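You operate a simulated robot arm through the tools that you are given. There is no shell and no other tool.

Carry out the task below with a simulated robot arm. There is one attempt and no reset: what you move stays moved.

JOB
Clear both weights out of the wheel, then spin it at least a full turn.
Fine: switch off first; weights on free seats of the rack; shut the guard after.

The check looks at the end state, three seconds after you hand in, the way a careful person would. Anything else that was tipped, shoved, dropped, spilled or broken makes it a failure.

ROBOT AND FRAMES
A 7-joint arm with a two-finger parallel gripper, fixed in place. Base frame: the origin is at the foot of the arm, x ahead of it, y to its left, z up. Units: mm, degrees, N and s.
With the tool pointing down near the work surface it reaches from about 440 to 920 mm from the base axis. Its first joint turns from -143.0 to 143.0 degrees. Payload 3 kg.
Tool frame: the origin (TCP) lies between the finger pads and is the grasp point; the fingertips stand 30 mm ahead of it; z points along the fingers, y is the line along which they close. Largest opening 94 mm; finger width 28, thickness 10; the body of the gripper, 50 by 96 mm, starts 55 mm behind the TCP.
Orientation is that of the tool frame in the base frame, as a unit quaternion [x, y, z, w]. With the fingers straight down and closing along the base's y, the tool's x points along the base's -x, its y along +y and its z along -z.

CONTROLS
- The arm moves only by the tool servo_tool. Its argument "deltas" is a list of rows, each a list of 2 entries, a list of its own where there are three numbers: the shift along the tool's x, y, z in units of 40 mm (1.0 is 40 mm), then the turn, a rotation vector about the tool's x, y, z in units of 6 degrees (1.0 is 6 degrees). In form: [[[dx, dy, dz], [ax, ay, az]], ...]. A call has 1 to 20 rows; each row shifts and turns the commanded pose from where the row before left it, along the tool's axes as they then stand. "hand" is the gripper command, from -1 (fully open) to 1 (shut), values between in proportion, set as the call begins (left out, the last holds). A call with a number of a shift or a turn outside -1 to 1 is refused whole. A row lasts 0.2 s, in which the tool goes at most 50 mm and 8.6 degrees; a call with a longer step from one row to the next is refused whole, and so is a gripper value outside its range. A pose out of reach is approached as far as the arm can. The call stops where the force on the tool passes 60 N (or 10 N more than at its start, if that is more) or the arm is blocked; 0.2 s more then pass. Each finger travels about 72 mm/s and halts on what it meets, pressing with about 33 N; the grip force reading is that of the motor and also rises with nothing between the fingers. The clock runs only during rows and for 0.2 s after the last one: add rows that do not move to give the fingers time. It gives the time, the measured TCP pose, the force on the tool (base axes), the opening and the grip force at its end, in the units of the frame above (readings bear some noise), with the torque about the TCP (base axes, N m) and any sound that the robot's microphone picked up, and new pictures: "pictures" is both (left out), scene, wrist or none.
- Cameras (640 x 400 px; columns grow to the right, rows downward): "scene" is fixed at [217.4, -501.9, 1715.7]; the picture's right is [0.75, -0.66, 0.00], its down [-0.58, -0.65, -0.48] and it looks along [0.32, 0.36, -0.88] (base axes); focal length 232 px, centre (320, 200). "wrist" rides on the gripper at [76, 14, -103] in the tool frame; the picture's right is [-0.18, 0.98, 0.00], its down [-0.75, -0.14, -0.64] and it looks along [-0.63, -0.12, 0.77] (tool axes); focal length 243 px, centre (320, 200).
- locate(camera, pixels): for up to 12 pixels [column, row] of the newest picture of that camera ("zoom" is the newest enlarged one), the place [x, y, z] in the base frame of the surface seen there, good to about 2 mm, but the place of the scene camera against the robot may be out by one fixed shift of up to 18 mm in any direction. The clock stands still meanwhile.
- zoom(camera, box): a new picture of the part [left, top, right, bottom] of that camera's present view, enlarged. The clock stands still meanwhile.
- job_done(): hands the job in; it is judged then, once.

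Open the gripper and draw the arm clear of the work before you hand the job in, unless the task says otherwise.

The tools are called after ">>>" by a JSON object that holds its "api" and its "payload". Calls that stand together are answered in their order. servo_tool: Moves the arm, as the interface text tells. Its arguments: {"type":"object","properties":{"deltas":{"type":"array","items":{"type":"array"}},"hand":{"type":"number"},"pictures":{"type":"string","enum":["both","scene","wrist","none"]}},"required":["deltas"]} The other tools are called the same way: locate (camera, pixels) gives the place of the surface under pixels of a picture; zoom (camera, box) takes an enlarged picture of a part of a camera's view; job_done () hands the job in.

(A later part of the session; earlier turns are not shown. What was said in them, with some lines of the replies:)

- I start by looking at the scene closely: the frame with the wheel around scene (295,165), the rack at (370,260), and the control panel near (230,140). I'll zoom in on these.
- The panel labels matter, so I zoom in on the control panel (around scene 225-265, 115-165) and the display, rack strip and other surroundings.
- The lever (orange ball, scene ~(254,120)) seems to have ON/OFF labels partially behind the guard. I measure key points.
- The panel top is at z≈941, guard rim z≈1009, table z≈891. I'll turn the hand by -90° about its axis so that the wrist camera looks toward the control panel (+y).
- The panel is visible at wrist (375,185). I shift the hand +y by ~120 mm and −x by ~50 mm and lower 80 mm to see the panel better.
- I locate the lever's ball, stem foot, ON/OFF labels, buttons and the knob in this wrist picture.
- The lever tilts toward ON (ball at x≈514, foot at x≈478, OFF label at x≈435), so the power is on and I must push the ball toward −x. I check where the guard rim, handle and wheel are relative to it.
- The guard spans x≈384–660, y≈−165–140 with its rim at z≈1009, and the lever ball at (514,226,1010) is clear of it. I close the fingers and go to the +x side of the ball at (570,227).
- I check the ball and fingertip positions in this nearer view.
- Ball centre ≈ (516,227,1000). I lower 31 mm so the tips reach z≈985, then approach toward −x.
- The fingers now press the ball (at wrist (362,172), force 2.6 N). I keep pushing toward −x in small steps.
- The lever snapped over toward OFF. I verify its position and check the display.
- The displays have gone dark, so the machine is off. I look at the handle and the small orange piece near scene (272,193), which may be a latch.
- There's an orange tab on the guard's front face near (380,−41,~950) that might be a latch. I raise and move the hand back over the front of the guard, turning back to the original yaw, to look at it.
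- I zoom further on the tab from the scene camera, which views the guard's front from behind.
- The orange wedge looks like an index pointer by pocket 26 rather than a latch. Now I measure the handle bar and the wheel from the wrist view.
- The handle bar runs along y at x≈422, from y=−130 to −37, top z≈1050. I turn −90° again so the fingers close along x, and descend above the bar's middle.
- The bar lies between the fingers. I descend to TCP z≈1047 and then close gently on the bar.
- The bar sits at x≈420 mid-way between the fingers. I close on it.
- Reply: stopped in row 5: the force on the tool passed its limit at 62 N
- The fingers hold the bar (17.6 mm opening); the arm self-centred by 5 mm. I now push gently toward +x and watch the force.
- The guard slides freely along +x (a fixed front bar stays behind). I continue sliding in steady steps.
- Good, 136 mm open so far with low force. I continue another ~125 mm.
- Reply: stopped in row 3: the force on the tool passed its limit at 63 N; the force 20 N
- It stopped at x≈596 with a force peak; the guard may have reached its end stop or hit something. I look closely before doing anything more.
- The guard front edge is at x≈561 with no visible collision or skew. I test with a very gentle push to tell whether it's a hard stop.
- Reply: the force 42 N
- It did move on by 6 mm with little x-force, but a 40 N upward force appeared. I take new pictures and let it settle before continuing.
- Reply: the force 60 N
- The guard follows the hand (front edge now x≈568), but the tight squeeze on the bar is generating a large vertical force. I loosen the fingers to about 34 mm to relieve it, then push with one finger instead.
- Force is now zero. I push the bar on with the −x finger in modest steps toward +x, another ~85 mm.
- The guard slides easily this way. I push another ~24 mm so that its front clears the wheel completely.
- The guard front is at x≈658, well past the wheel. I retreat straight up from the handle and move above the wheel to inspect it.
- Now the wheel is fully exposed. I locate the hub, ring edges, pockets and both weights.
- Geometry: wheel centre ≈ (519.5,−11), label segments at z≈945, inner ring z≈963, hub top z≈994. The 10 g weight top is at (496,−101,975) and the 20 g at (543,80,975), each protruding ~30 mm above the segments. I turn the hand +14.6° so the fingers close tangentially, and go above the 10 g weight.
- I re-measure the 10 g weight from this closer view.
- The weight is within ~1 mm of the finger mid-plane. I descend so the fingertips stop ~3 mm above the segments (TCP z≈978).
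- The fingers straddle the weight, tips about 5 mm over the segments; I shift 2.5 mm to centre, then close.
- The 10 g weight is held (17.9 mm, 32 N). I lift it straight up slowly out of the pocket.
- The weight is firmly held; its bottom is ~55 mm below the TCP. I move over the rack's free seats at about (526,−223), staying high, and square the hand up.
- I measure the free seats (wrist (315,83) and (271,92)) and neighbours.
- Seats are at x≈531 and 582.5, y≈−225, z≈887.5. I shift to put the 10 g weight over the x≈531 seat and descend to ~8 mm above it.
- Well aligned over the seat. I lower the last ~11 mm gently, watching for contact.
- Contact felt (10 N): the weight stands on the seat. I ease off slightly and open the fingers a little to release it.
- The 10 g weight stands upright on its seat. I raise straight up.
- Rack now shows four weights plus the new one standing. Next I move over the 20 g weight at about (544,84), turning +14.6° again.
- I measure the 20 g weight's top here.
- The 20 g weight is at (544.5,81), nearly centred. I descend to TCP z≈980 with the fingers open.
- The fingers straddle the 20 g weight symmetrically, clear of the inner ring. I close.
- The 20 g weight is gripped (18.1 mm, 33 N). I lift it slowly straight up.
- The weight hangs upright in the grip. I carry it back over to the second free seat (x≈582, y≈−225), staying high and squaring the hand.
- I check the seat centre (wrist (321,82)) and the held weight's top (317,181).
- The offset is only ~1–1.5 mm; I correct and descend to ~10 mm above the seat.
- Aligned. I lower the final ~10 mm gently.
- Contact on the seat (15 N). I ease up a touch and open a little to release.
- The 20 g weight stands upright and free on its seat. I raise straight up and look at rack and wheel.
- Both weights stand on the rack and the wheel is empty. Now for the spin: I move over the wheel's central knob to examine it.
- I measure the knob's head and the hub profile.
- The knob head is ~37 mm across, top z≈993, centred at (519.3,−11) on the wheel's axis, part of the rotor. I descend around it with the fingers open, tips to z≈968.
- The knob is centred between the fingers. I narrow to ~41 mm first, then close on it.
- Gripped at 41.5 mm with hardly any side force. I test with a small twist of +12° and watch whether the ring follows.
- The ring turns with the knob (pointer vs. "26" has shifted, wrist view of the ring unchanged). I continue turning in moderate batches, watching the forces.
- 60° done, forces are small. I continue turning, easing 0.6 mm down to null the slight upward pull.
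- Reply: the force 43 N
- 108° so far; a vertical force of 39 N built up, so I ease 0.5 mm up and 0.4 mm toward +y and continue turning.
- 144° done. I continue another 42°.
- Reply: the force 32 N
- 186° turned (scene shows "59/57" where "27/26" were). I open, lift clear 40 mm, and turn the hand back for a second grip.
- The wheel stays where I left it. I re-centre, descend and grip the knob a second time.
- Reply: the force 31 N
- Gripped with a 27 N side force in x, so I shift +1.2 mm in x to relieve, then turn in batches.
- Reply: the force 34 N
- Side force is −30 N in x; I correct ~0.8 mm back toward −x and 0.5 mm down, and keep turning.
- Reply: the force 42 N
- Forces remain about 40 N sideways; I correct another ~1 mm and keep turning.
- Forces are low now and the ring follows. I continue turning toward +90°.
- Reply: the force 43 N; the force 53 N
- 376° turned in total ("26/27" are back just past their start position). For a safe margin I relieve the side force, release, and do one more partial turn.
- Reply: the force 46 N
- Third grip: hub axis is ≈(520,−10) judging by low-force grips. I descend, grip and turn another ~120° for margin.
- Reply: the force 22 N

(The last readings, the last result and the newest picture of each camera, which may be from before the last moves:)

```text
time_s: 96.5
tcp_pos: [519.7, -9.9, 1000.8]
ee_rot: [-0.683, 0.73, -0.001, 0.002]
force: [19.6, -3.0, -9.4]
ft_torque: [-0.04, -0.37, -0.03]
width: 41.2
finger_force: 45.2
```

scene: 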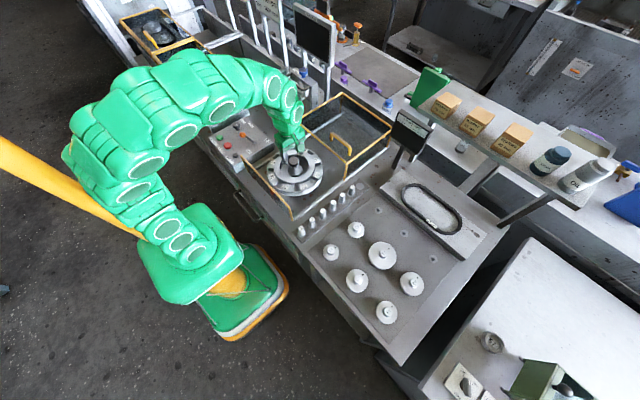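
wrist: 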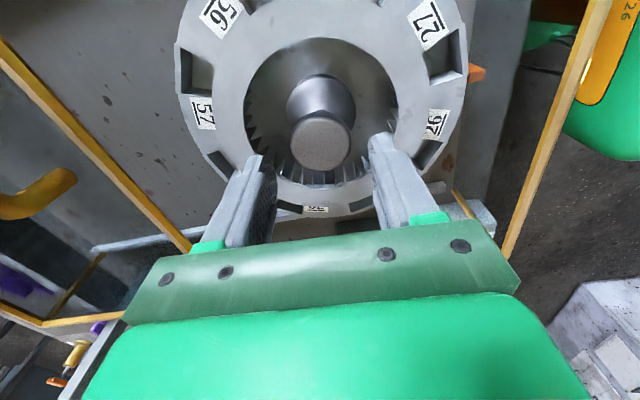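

Gripped; I nudge 0.6 mm toward +x and turn.

>>> {"api": "servo_tool", "payload": {"deltas": [[[0, -0.015, 0], [0, 0, 0]], [[0, 0, 0], [0, 0, 0.6]], [[0, 0, 0], [0, 0, 1]], [[0, 0, 0], [0, 0, 1]], [[0, 0, 0], [0, 0, 1]], [[0, 0, 0], [0, 0, 1]], [[0, 0, 0], [0, 0, 1]], [[0, 0, 0], [0, 0, 1]], [[0, 0, 0], [0, 0, 1]]], "pictures": "none"}}

>>> {"api": "servo_tool", "payload": {"deltas": [[[0, 0, 0], [0, 0, 1]], [[0, 0, 0], [0, 0, 1]], [[0, 0, 0], [0, 0, 1]], [[0, 0, 0], [0, 0, 1]], [[0, 0, 0], [0, 0, 1]], [[0, 0, 0], [0, 0, 1]], [[0, 0, 0], [0, 0, 1]]]}}

>>> {"api": "zoom", "payload": {"camera": "scene", "box": [265, 140, 325, 200]}}

```text
time_s: 98.5
tcp_pos: [520.6, -10.5, 1000.6]
ee_rot: [-0.348, 0.938, 0.0, 0.0]
force: [-28.0, -3.8, 8.6]
ft_torque: [-0.31, 0.6, 0.01]
width: 41.2
finger_force: 45.5
```

```text
time_s: 100.1
tcp_pos: [519.5, -11.0, 999.9]
ee_rot: [0.012, 1.0, 0.0, 0.001]
force: [-19.5, -7.3, -24.3]
ft_torque: [-0.13, -0.16, 0.05]
width: 41.5
finger_force: 44.6
```

scene: 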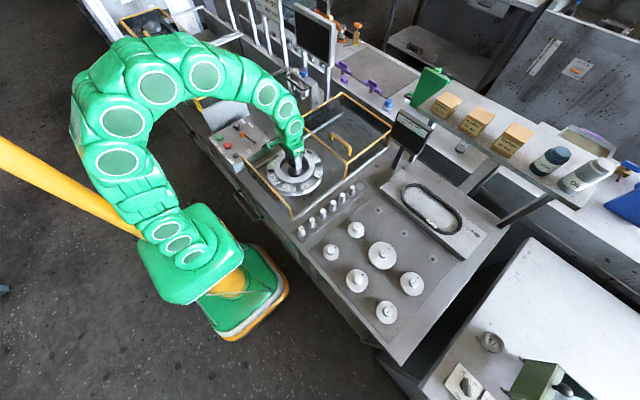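
wrist: 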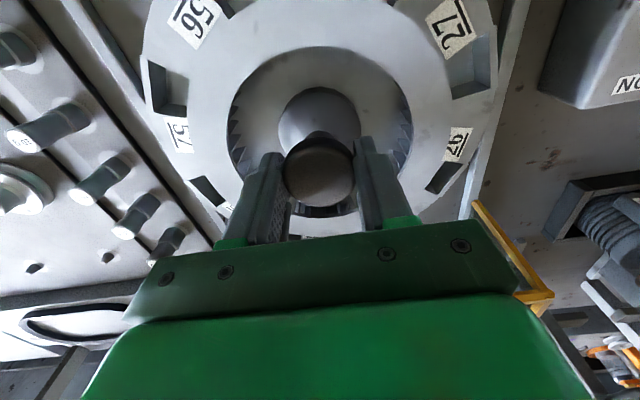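

```text
6.67 times, centred on (295, 170) of scene
```

zoom: 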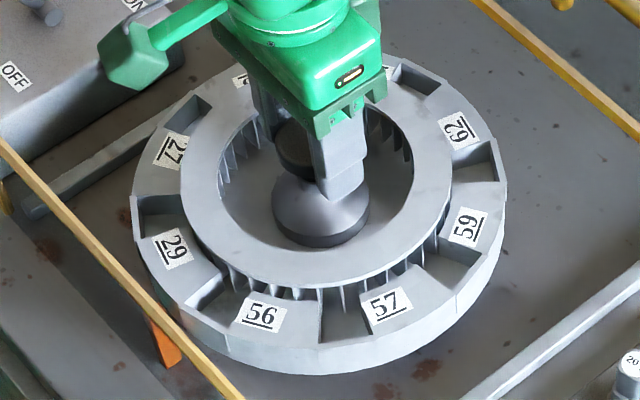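

Total is now about 460° of rotation. I ease the grip, open, and lift straight up clear of the knob, then turn back to −90° for the guard handle.

>>> {"api": "servo_tool", "payload": {"deltas": [[[0, 0, 0.01], [0, 0, 0]], [[0, 0, 0], [0, 0, 0]]], "pictures": "none"}}

>>> {"api": "servo_tool", "payload": {"deltas": [[[0, 0, 0], [0, 0, 0]], [[0, 0, 0], [0, 0, 0]], [[0, 0, -0.5], [0, 0, 0]], [[0, 0, -0.9], [0, 0, 0]], [[0, 0, -0.9], [0, 0, 0]], [[0, 0, -0.9], [0, 0, 0]], [[0, 0, 0], [0, 0, -1]], [[0, 0, 0], [0, 0, -1]], [[0, 0, 0], [0, 0, -1]], [[0, 0, 0], [0, 0, -1]], [[0, 0, 0], [0, 0, -1]], [[0, 0, 0], [0, 0, -1]], [[0, 0, 0], [0, 0, -1]]], "hand": -0.2, "pictures": "none"}}

>>> {"api": "servo_tool", "payload": {"deltas": [[[0, 0, 0], [0, 0, -1]], [[0, 0, 0], [0, 0, -1]], [[0, 0, 0], [0, 0, -1]], [[0, 0, 0], [0, 0, -1]], [[0, 0, 0], [0, 0, -1]], [[0, 0, 0], [0, 0, -1]], [[0, 0, 0], [0, 0, -1]], [[0, 0, 0], [0, 0, -1]], [[0, 0, 0], [0, 0, -0.23]]]}}

>>> {"api": "zoom", "payload": {"camera": "scene", "box": [240, 100, 400, 230]}}

```text
time_s: 100.7
tcp_pos: [519.8, -10.2, 1000.0]
ee_rot: [0.011, 1.0, 0.0, 0.001]
force: [-16.2, -15.6, -18.6]
ft_torque: [-0.11, 0.22, -0.01]
width: 41.4
finger_force: 44.7
```

```text
time_s: 103.5
tcp_pos: [520.9, -11.0, 1127.5]
ee_rot: [-0.349, 0.937, 0.0, 0.001]
force: [0.5, -0.4, 0.1]
ft_torque: [-0.01, 0.02, -0.01]
width: 56.2
finger_force: 0.1
```

```text
time_s: 105.5
tcp_pos: [520.4, -10.7, 1127.0]
ee_rot: [0.708, -0.706, 0.001, 0.0]
force: [-0.1, 0.9, 0.2]
ft_torque: [0.01, 0.02, -0.02]
width: 56.6
finger_force: 0.1
```

scene: 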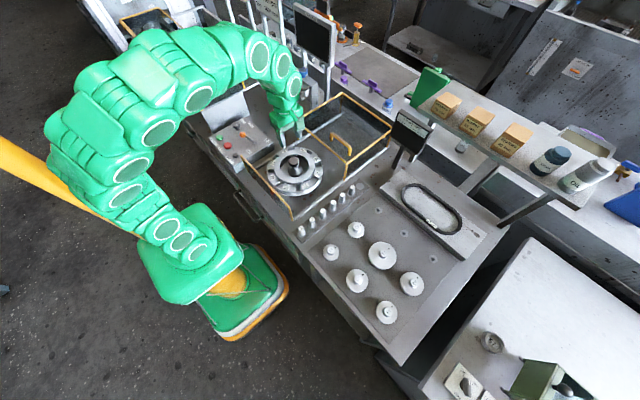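
wrist: 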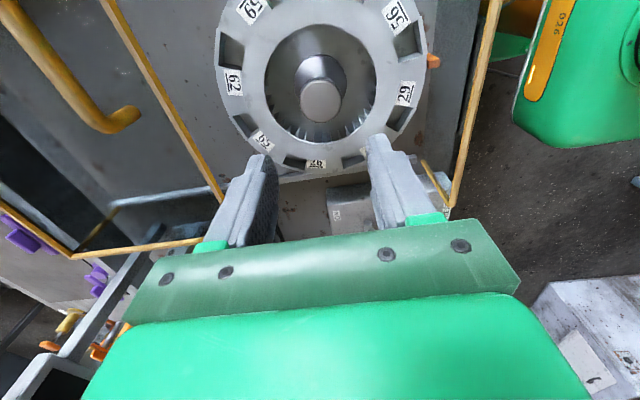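

```text
3.08 times, centred on (320, 165) of scene
```

zoom: 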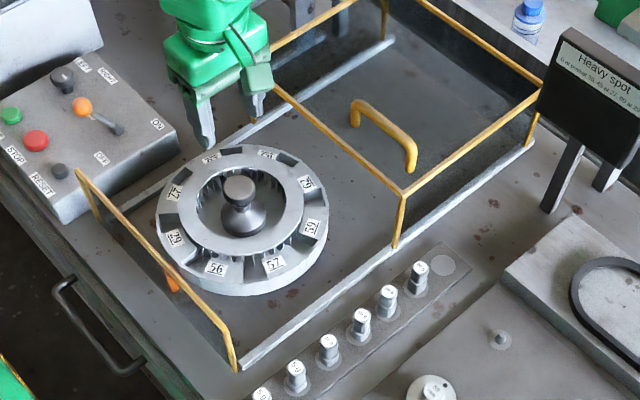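

The wheel is level and empty. I move above the guard handle at (695,−83).

>>> {"api": "servo_tool", "payload": {"deltas": [[[0.362, -0.873, 0], [0, 0, 0]], [[0.362, -0.873, 0], [0, 0, 0]], [[0.362, -0.873, 0], [0, 0, 0]], [[0.362, -0.873, 0], [0, 0, 0]], [[0.362, -0.873, 0], [0, 0, 0]]], "hand": -0.1, "pictures": "wrist"}}

>>> {"api": "locate", "payload": {"camera": "wrist", "pixels": [[300, 50], [310, 80], [315, 110], [320, 130], [370, 100], [390, 100]]}}

```text
time_s: 106.7
tcp_pos: [691.9, -82.4, 1129.6]
ee_rot: [0.709, -0.705, 0.001, -0.001]
force: [-0.8, 0.0, -1.0]
ft_torque: [-0.01, -0.03, -0.02]
width: 51.8
finger_force: 0.0
```

wrist: 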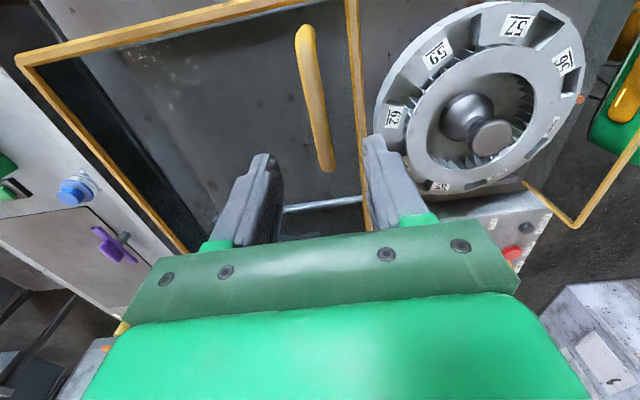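

```text
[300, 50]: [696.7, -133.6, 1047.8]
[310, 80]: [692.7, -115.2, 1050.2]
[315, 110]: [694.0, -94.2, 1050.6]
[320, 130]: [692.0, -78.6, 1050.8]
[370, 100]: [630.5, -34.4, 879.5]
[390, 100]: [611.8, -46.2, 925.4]
```

The bar is centred between the open fingers (x≈693.5). I descend to z≈1048.

>>> {"api": "servo_tool", "payload": {"deltas": [[[0, -0.04, 0.7], [0, 0, 0]], [[0, 0, 0.7], [0, 0, 0]], [[0, 0, 0.5], [0, 0, 0]], [[0, 0, 0.13], [0, 0, 0]]], "hand": 0.2, "pictures": "wrist"}}

```text
time_s: 107.7
tcp_pos: [695.1, -82.5, 1047.5]
ee_rot: [0.707, -0.707, 0.0, 0.0]
force: [0.3, -0.3, -0.2]
ft_torque: [0.01, -0.01, -0.02]
width: 37.6
finger_force: 0.0
```

wrist: 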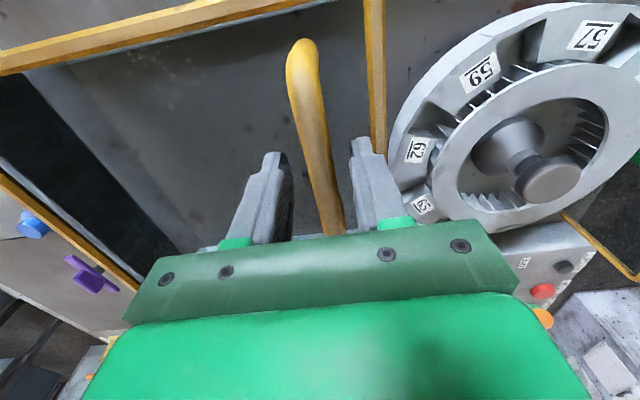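

I narrow the fingers to ~26 mm around the bar and push the guard back toward −x at moderate speed.

>>> {"api": "servo_tool", "payload": {"deltas": [[[0, 0.1, 0], [0, 0, 0]], [[0, 0.2, 0], [0, 0, 0]], [[0, 0.35, 0], [0, 0, 0]], [[0, 0.35, 0], [0, 0, 0]], [[0, 0.35, 0], [0, 0, 0]], [[0, 0.35, 0], [0, 0, 0]], [[0, 0.35, 0], [0, 0, 0]], [[0, 0.35, 0], [0, 0, 0]], [[0, 0.35, 0], [0, 0, 0]], [[0, 0.3, 0], [0, 0, 0]]], "hand": 0.45}}

```text
time_s: 109.9
tcp_pos: [573.7, -83.1, 1044.8]
ee_rot: [0.708, -0.706, 0.0, -0.001]
force: [0.7, 0.0, -0.7]
ft_torque: [-0.02, -0.01, -0.01]
width: 26.4
finger_force: 0.5
```

scene: 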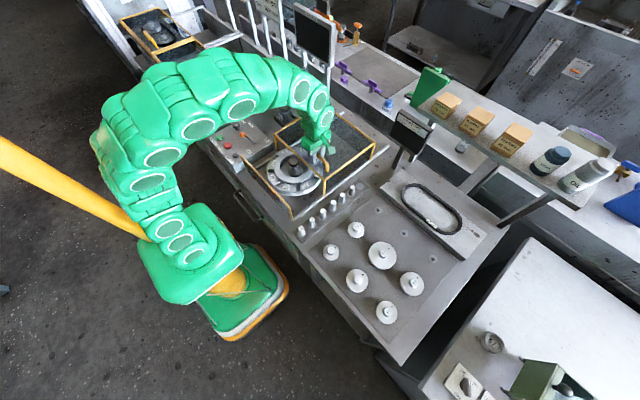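
wrist: 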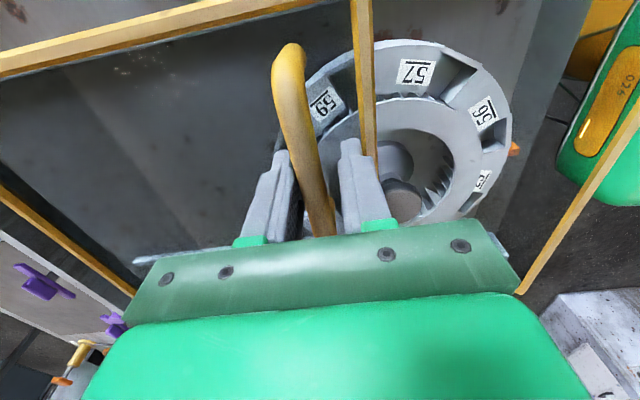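

The guard follows smoothly. I keep pushing, raising 3 mm for lid clearance.

>>> {"api": "servo_tool", "payload": {"deltas": [[[0, 0.35, -0.04], [0, 0, 0]], [[0, 0.35, -0.03], [0, 0, 0]], [[0, 0.35, 0], [0, 0, 0]], [[0, 0.35, 0], [0, 0, 0]], [[0, 0.35, 0], [0, 0, 0]], [[0, 0.35, 0], [0, 0, 0]], [[0, 0.35, 0], [0, 0, 0]], [[0, 0.3, 0], [0, 0, 0]], [[0, 0.25, 0], [0, 0, 0]]], "pictures": "wrist"}}

```text
time_s: 111.9
tcp_pos: [454.5, -81.4, 1049.6]
ee_rot: [0.707, -0.707, 0.001, 0.0]
force: [1.5, 0.6, 0.6]
ft_torque: [0.02, -0.06, 0.0]
width: 26.2
finger_force: 0.7
```

wrist: 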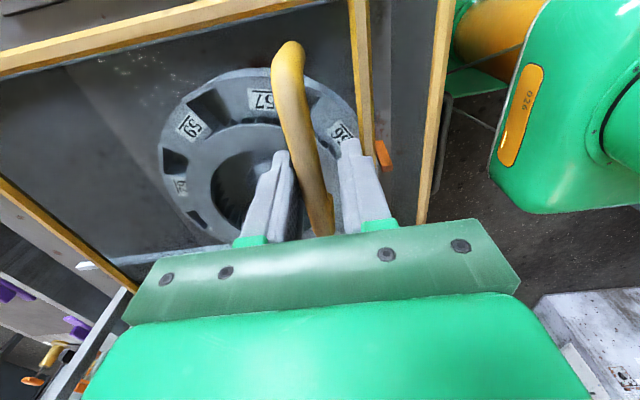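

Nearly shut. I push the remaining ~30 mm slowly until it meets its stop.

>>> {"api": "servo_tool", "payload": {"deltas": [[[0, 0.2, 0], [0, 0, 0]], [[0, 0.2, 0], [0, 0, 0]], [[0, 0.15, 0], [0, 0, 0]], [[0, 0.1, 0], [0, 0, 0]], [[0, 0.08, 0], [0, 0, 0]]], "pictures": "wrist"}}

```text
time_s: 113.1
tcp_pos: [425.9, -82.9, 1048.7]
ee_rot: [0.708, -0.706, 0.001, -0.001]
force: [0.3, -0.1, -0.4]
ft_torque: [0.0, -0.02, -0.02]
width: 25.8
finger_force: 0.1
```

wrist: 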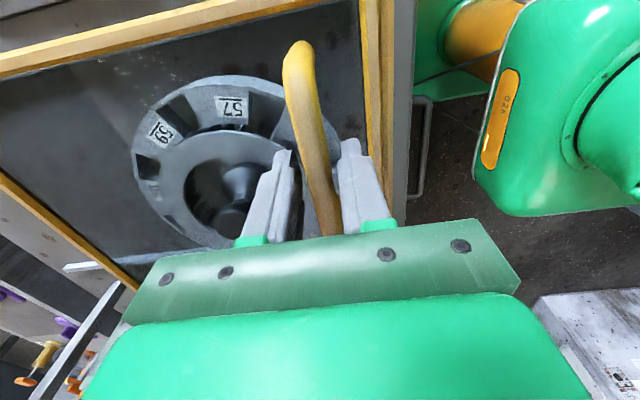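

The guard seems to have run home by itself (bar is between the fingers, no force). I push a few mm more to confirm it's against the stop.

>>> {"api": "servo_tool", "payload": {"deltas": [[[0, 0.06, 0], [0, 0, 0]], [[0, 0.06, 0], [0, 0, 0]]], "pictures": "none"}}

```text
time_s: 113.7
tcp_pos: [421.1, -82.9, 1049.4]
ee_rot: [0.707, -0.707, 0.001, 0.0]
force: [-1.0, 0.0, 0.0]
ft_torque: [-0.02, 0.02, 0.0]
width: 25.8
finger_force: 0.1
```

>>> {"api": "servo_tool", "payload": {"deltas": [[[0, 0.05, 0], [0, 0, 0]], [[0, 0.04, 0], [0, 0, 0]], [[0, 0.03, 0], [0, 0, 0]]], "pictures": "wrist"}}

>>> {"api": "locate", "payload": {"camera": "wrist", "pixels": [[300, 60], [310, 110], [320, 160], [365, 60], [375, 60], [380, 60], [372, 120]]}}

```text
time_s: 114.5
tcp_pos: [416.0, -82.7, 1049.3]
ee_rot: [0.707, -0.707, 0.002, -0.001]
force: [15.6, -1.4, 2.0]
ft_torque: [0.16, -0.07, 0.0]
width: 34.1
finger_force: 7.7
```

wrist: 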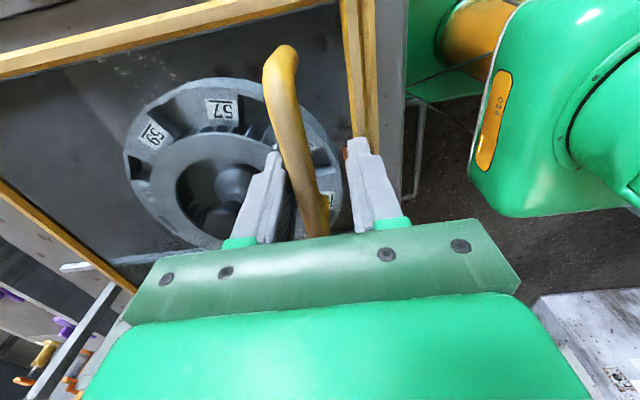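

```text
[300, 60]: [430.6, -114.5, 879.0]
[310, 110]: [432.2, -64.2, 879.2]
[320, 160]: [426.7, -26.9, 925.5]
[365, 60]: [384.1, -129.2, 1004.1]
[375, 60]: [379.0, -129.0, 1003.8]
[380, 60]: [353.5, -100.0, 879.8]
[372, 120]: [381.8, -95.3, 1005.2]
```

Now a firm 15 N stop: bar at ≈425, same as at the start, so the guard is shut. I back off to centre and lift straight up away from the handle.

>>> {"api": "servo_tool", "payload": {"deltas": [[[0, -0.1, 0], [0, 0, 0]], [[0, -0.1, 0], [0, 0, 0]], [[0, 0, 0], [0, 0, 0]]], "hand": 0.2, "pictures": "none"}}

>>> {"api": "servo_tool", "payload": {"deltas": [[[0, 0, -0.4], [0, 0, 0]], [[0, 0, -0.8], [0, 0, 0]], [[0, 0, -0.9], [0, 0, 0]], [[0, 0, -0.9], [0, 0, 0]], [[0, 0, -0.9], [0, 0, 0]], [[0, 0, -0.9], [0, 0, 0]]]}}

>>> {"api": "zoom", "payload": {"camera": "wrist", "box": [120, 0, 480, 240]}}

>>> {"api": "zoom", "payload": {"camera": "scene", "box": [235, 100, 395, 240]}}

```text
time_s: 115.3
tcp_pos: [425.1, -83.2, 1048.7]
ee_rot: [0.707, -0.707, 0.0, -0.001]
force: [-0.5, -0.9, -0.2]
ft_torque: [0.02, 0.04, 0.01]
width: 37.6
finger_force: 0.0
```

```text
time_s: 116.7
tcp_pos: [424.4, -83.0, 1241.9]
ee_rot: [0.708, -0.706, -0.001, -0.001]
force: [-0.1, -0.8, 0.0]
ft_torque: [-0.01, 0.02, 0.02]
width: 37.6
finger_force: 0.0
```

scene: 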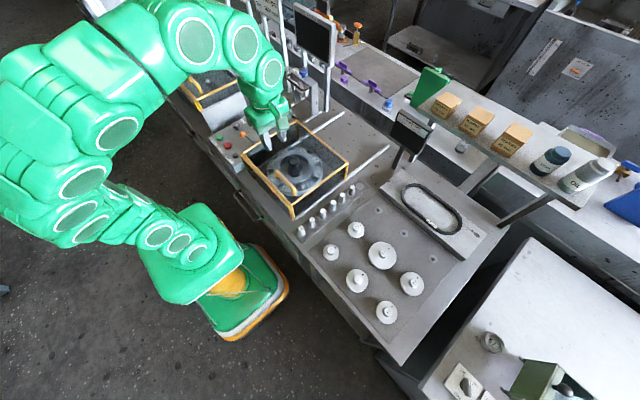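
wrist: 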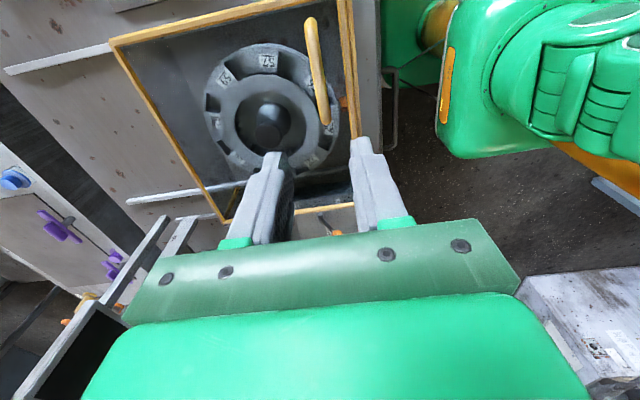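

```text
1.67 times, centred on (300, 120) of wrist
```

zoom: 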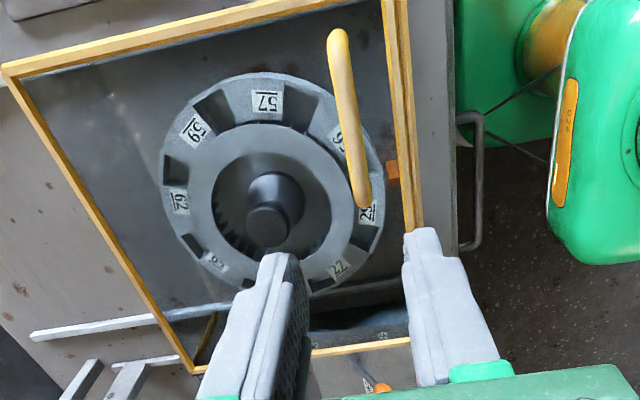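

```text
2.86 times, centred on (315, 170) of scene
```

zoom: 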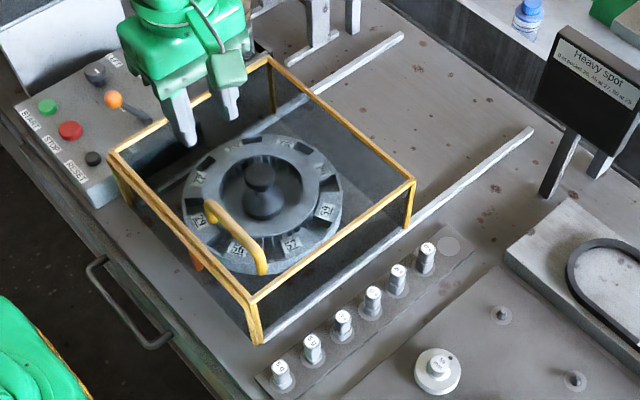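

The guard is shut (handle back at its starting scene position), rack upright, lever at OFF. I open the gripper fully and draw the arm up and away, then do a last check.

>>> {"api": "servo_tool", "payload": {"deltas": [[[0, 0, -0.8], [0, 0, 0]], [[0, 0, -0.8], [0, 0, 0]], [[0, -0.5, 0], [0, 0, 1]], [[0, -0.5, 0], [0, 0, 1]], [[0, 0, 0], [0, 0, 1]], [[0, 0, 0], [0, 0, 1]], [[0, 0, 0], [0, 0, 1]], [[0, 0, 0], [0, 0, 1]], [[0, 0, 0], [0, 0, 1]], [[0, 0, 0], [0, 0, 1]], [[0, 0, 0], [0, 0, 1]], [[0, 0, 0], [0, 0, 1]], [[0, 0, 0], [0, 0, 1]], [[0, 0, 0], [0, 0, 1]], [[0, 0, 0], [0, 0, 1]], [[0, 0, 0], [0, 0, 1]], [[0, 0, 0], [0, 0, 1]]], "hand": -1}}

>>> {"api": "zoom", "payload": {"camera": "scene", "box": [215, 90, 395, 240]}}

>>> {"api": "zoom", "payload": {"camera": "wrist", "box": [100, 0, 640, 240]}}

>>> {"api": "locate", "payload": {"camera": "scene", "pixels": [[277, 172], [280, 176], [285, 182], [291, 187], [270, 185], [345, 160], [320, 183], [292, 205]]}}

```text
time_s: 120.3
tcp_pos: [464.2, -85.5, 1305.8]
ee_rot: [-0.001, 1.0, 0.001, 0.001]
force: [0.1, 1.3, 0.5]
ft_torque: [0.0, -0.02, -0.01]
width: 94.2
finger_force: 0.1
```

scene: 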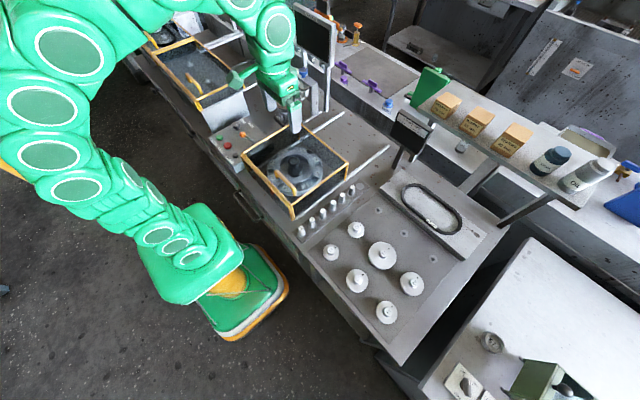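
wrist: 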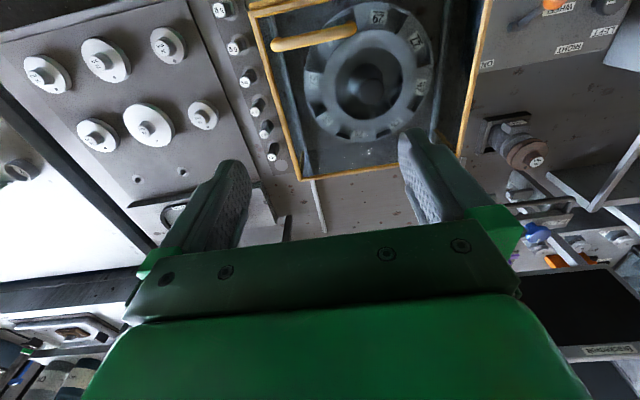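

```text
2.67 times, centred on (305, 165) of scene
```

zoom: 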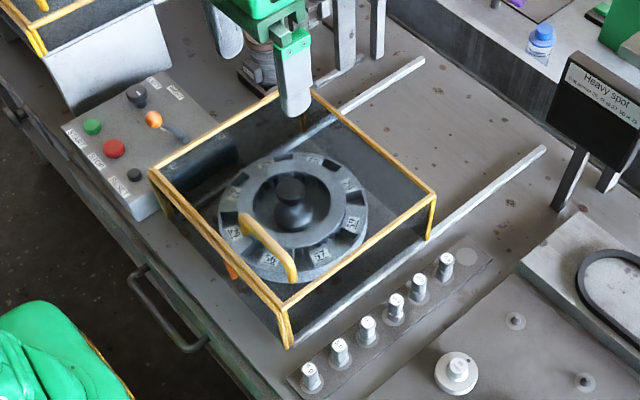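

```text
1.19 times, centred on (370, 120) of wrist
```

zoom: 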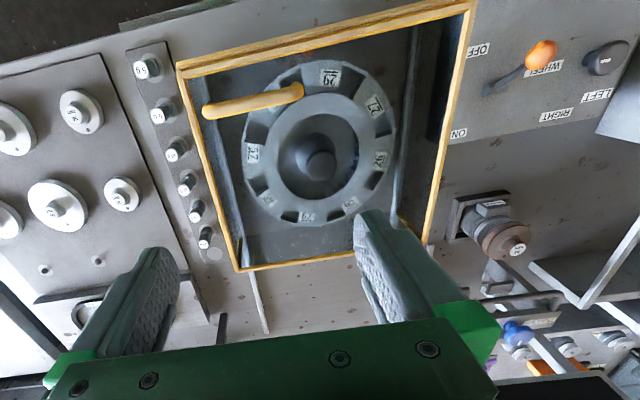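

```text
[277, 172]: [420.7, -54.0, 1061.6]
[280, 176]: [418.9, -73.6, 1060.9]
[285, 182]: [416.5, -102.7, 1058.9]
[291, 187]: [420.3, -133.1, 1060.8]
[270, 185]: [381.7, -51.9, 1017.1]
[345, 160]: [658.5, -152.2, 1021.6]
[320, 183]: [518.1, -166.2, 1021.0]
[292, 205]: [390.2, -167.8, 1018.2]
```

Handle and rim locate to within 1 mm of their starting positions, so the guard is fully shut. The lever is at OFF with the displays dark, both weights stand on the rack, the wheel is empty and has turned about 460°, and the arm is clear with the gripper open. I hand in.

>>> {"api": "job_done", "payload": {}}

```text
The job is handed in.
```

The job is done and handed in; I haven't seen the check's verdict.

- **Switch-off:** I pushed the panel lever from ON to OFF before touching anything else, and the displays went dark.
- **Weights:** The 10 g and 20 g weights came out of the wheel and now stand upright on two free seats of the rack.
- **Spin:** I turned the wheel by its central knob in three grips, about 460° in all by the hand's rotation, and its labels came round past their start position.
- **Guard:** I slid it shut against its stop. Its handle and rim are back within about 1 mm of where they started.

While I opened the guard, the grip on its handle built up force and stopped the arm once. I loosened the fingers and pushed with one finger instead. Nothing else was moved that I could see. The arm is raised clear with the gripper open.
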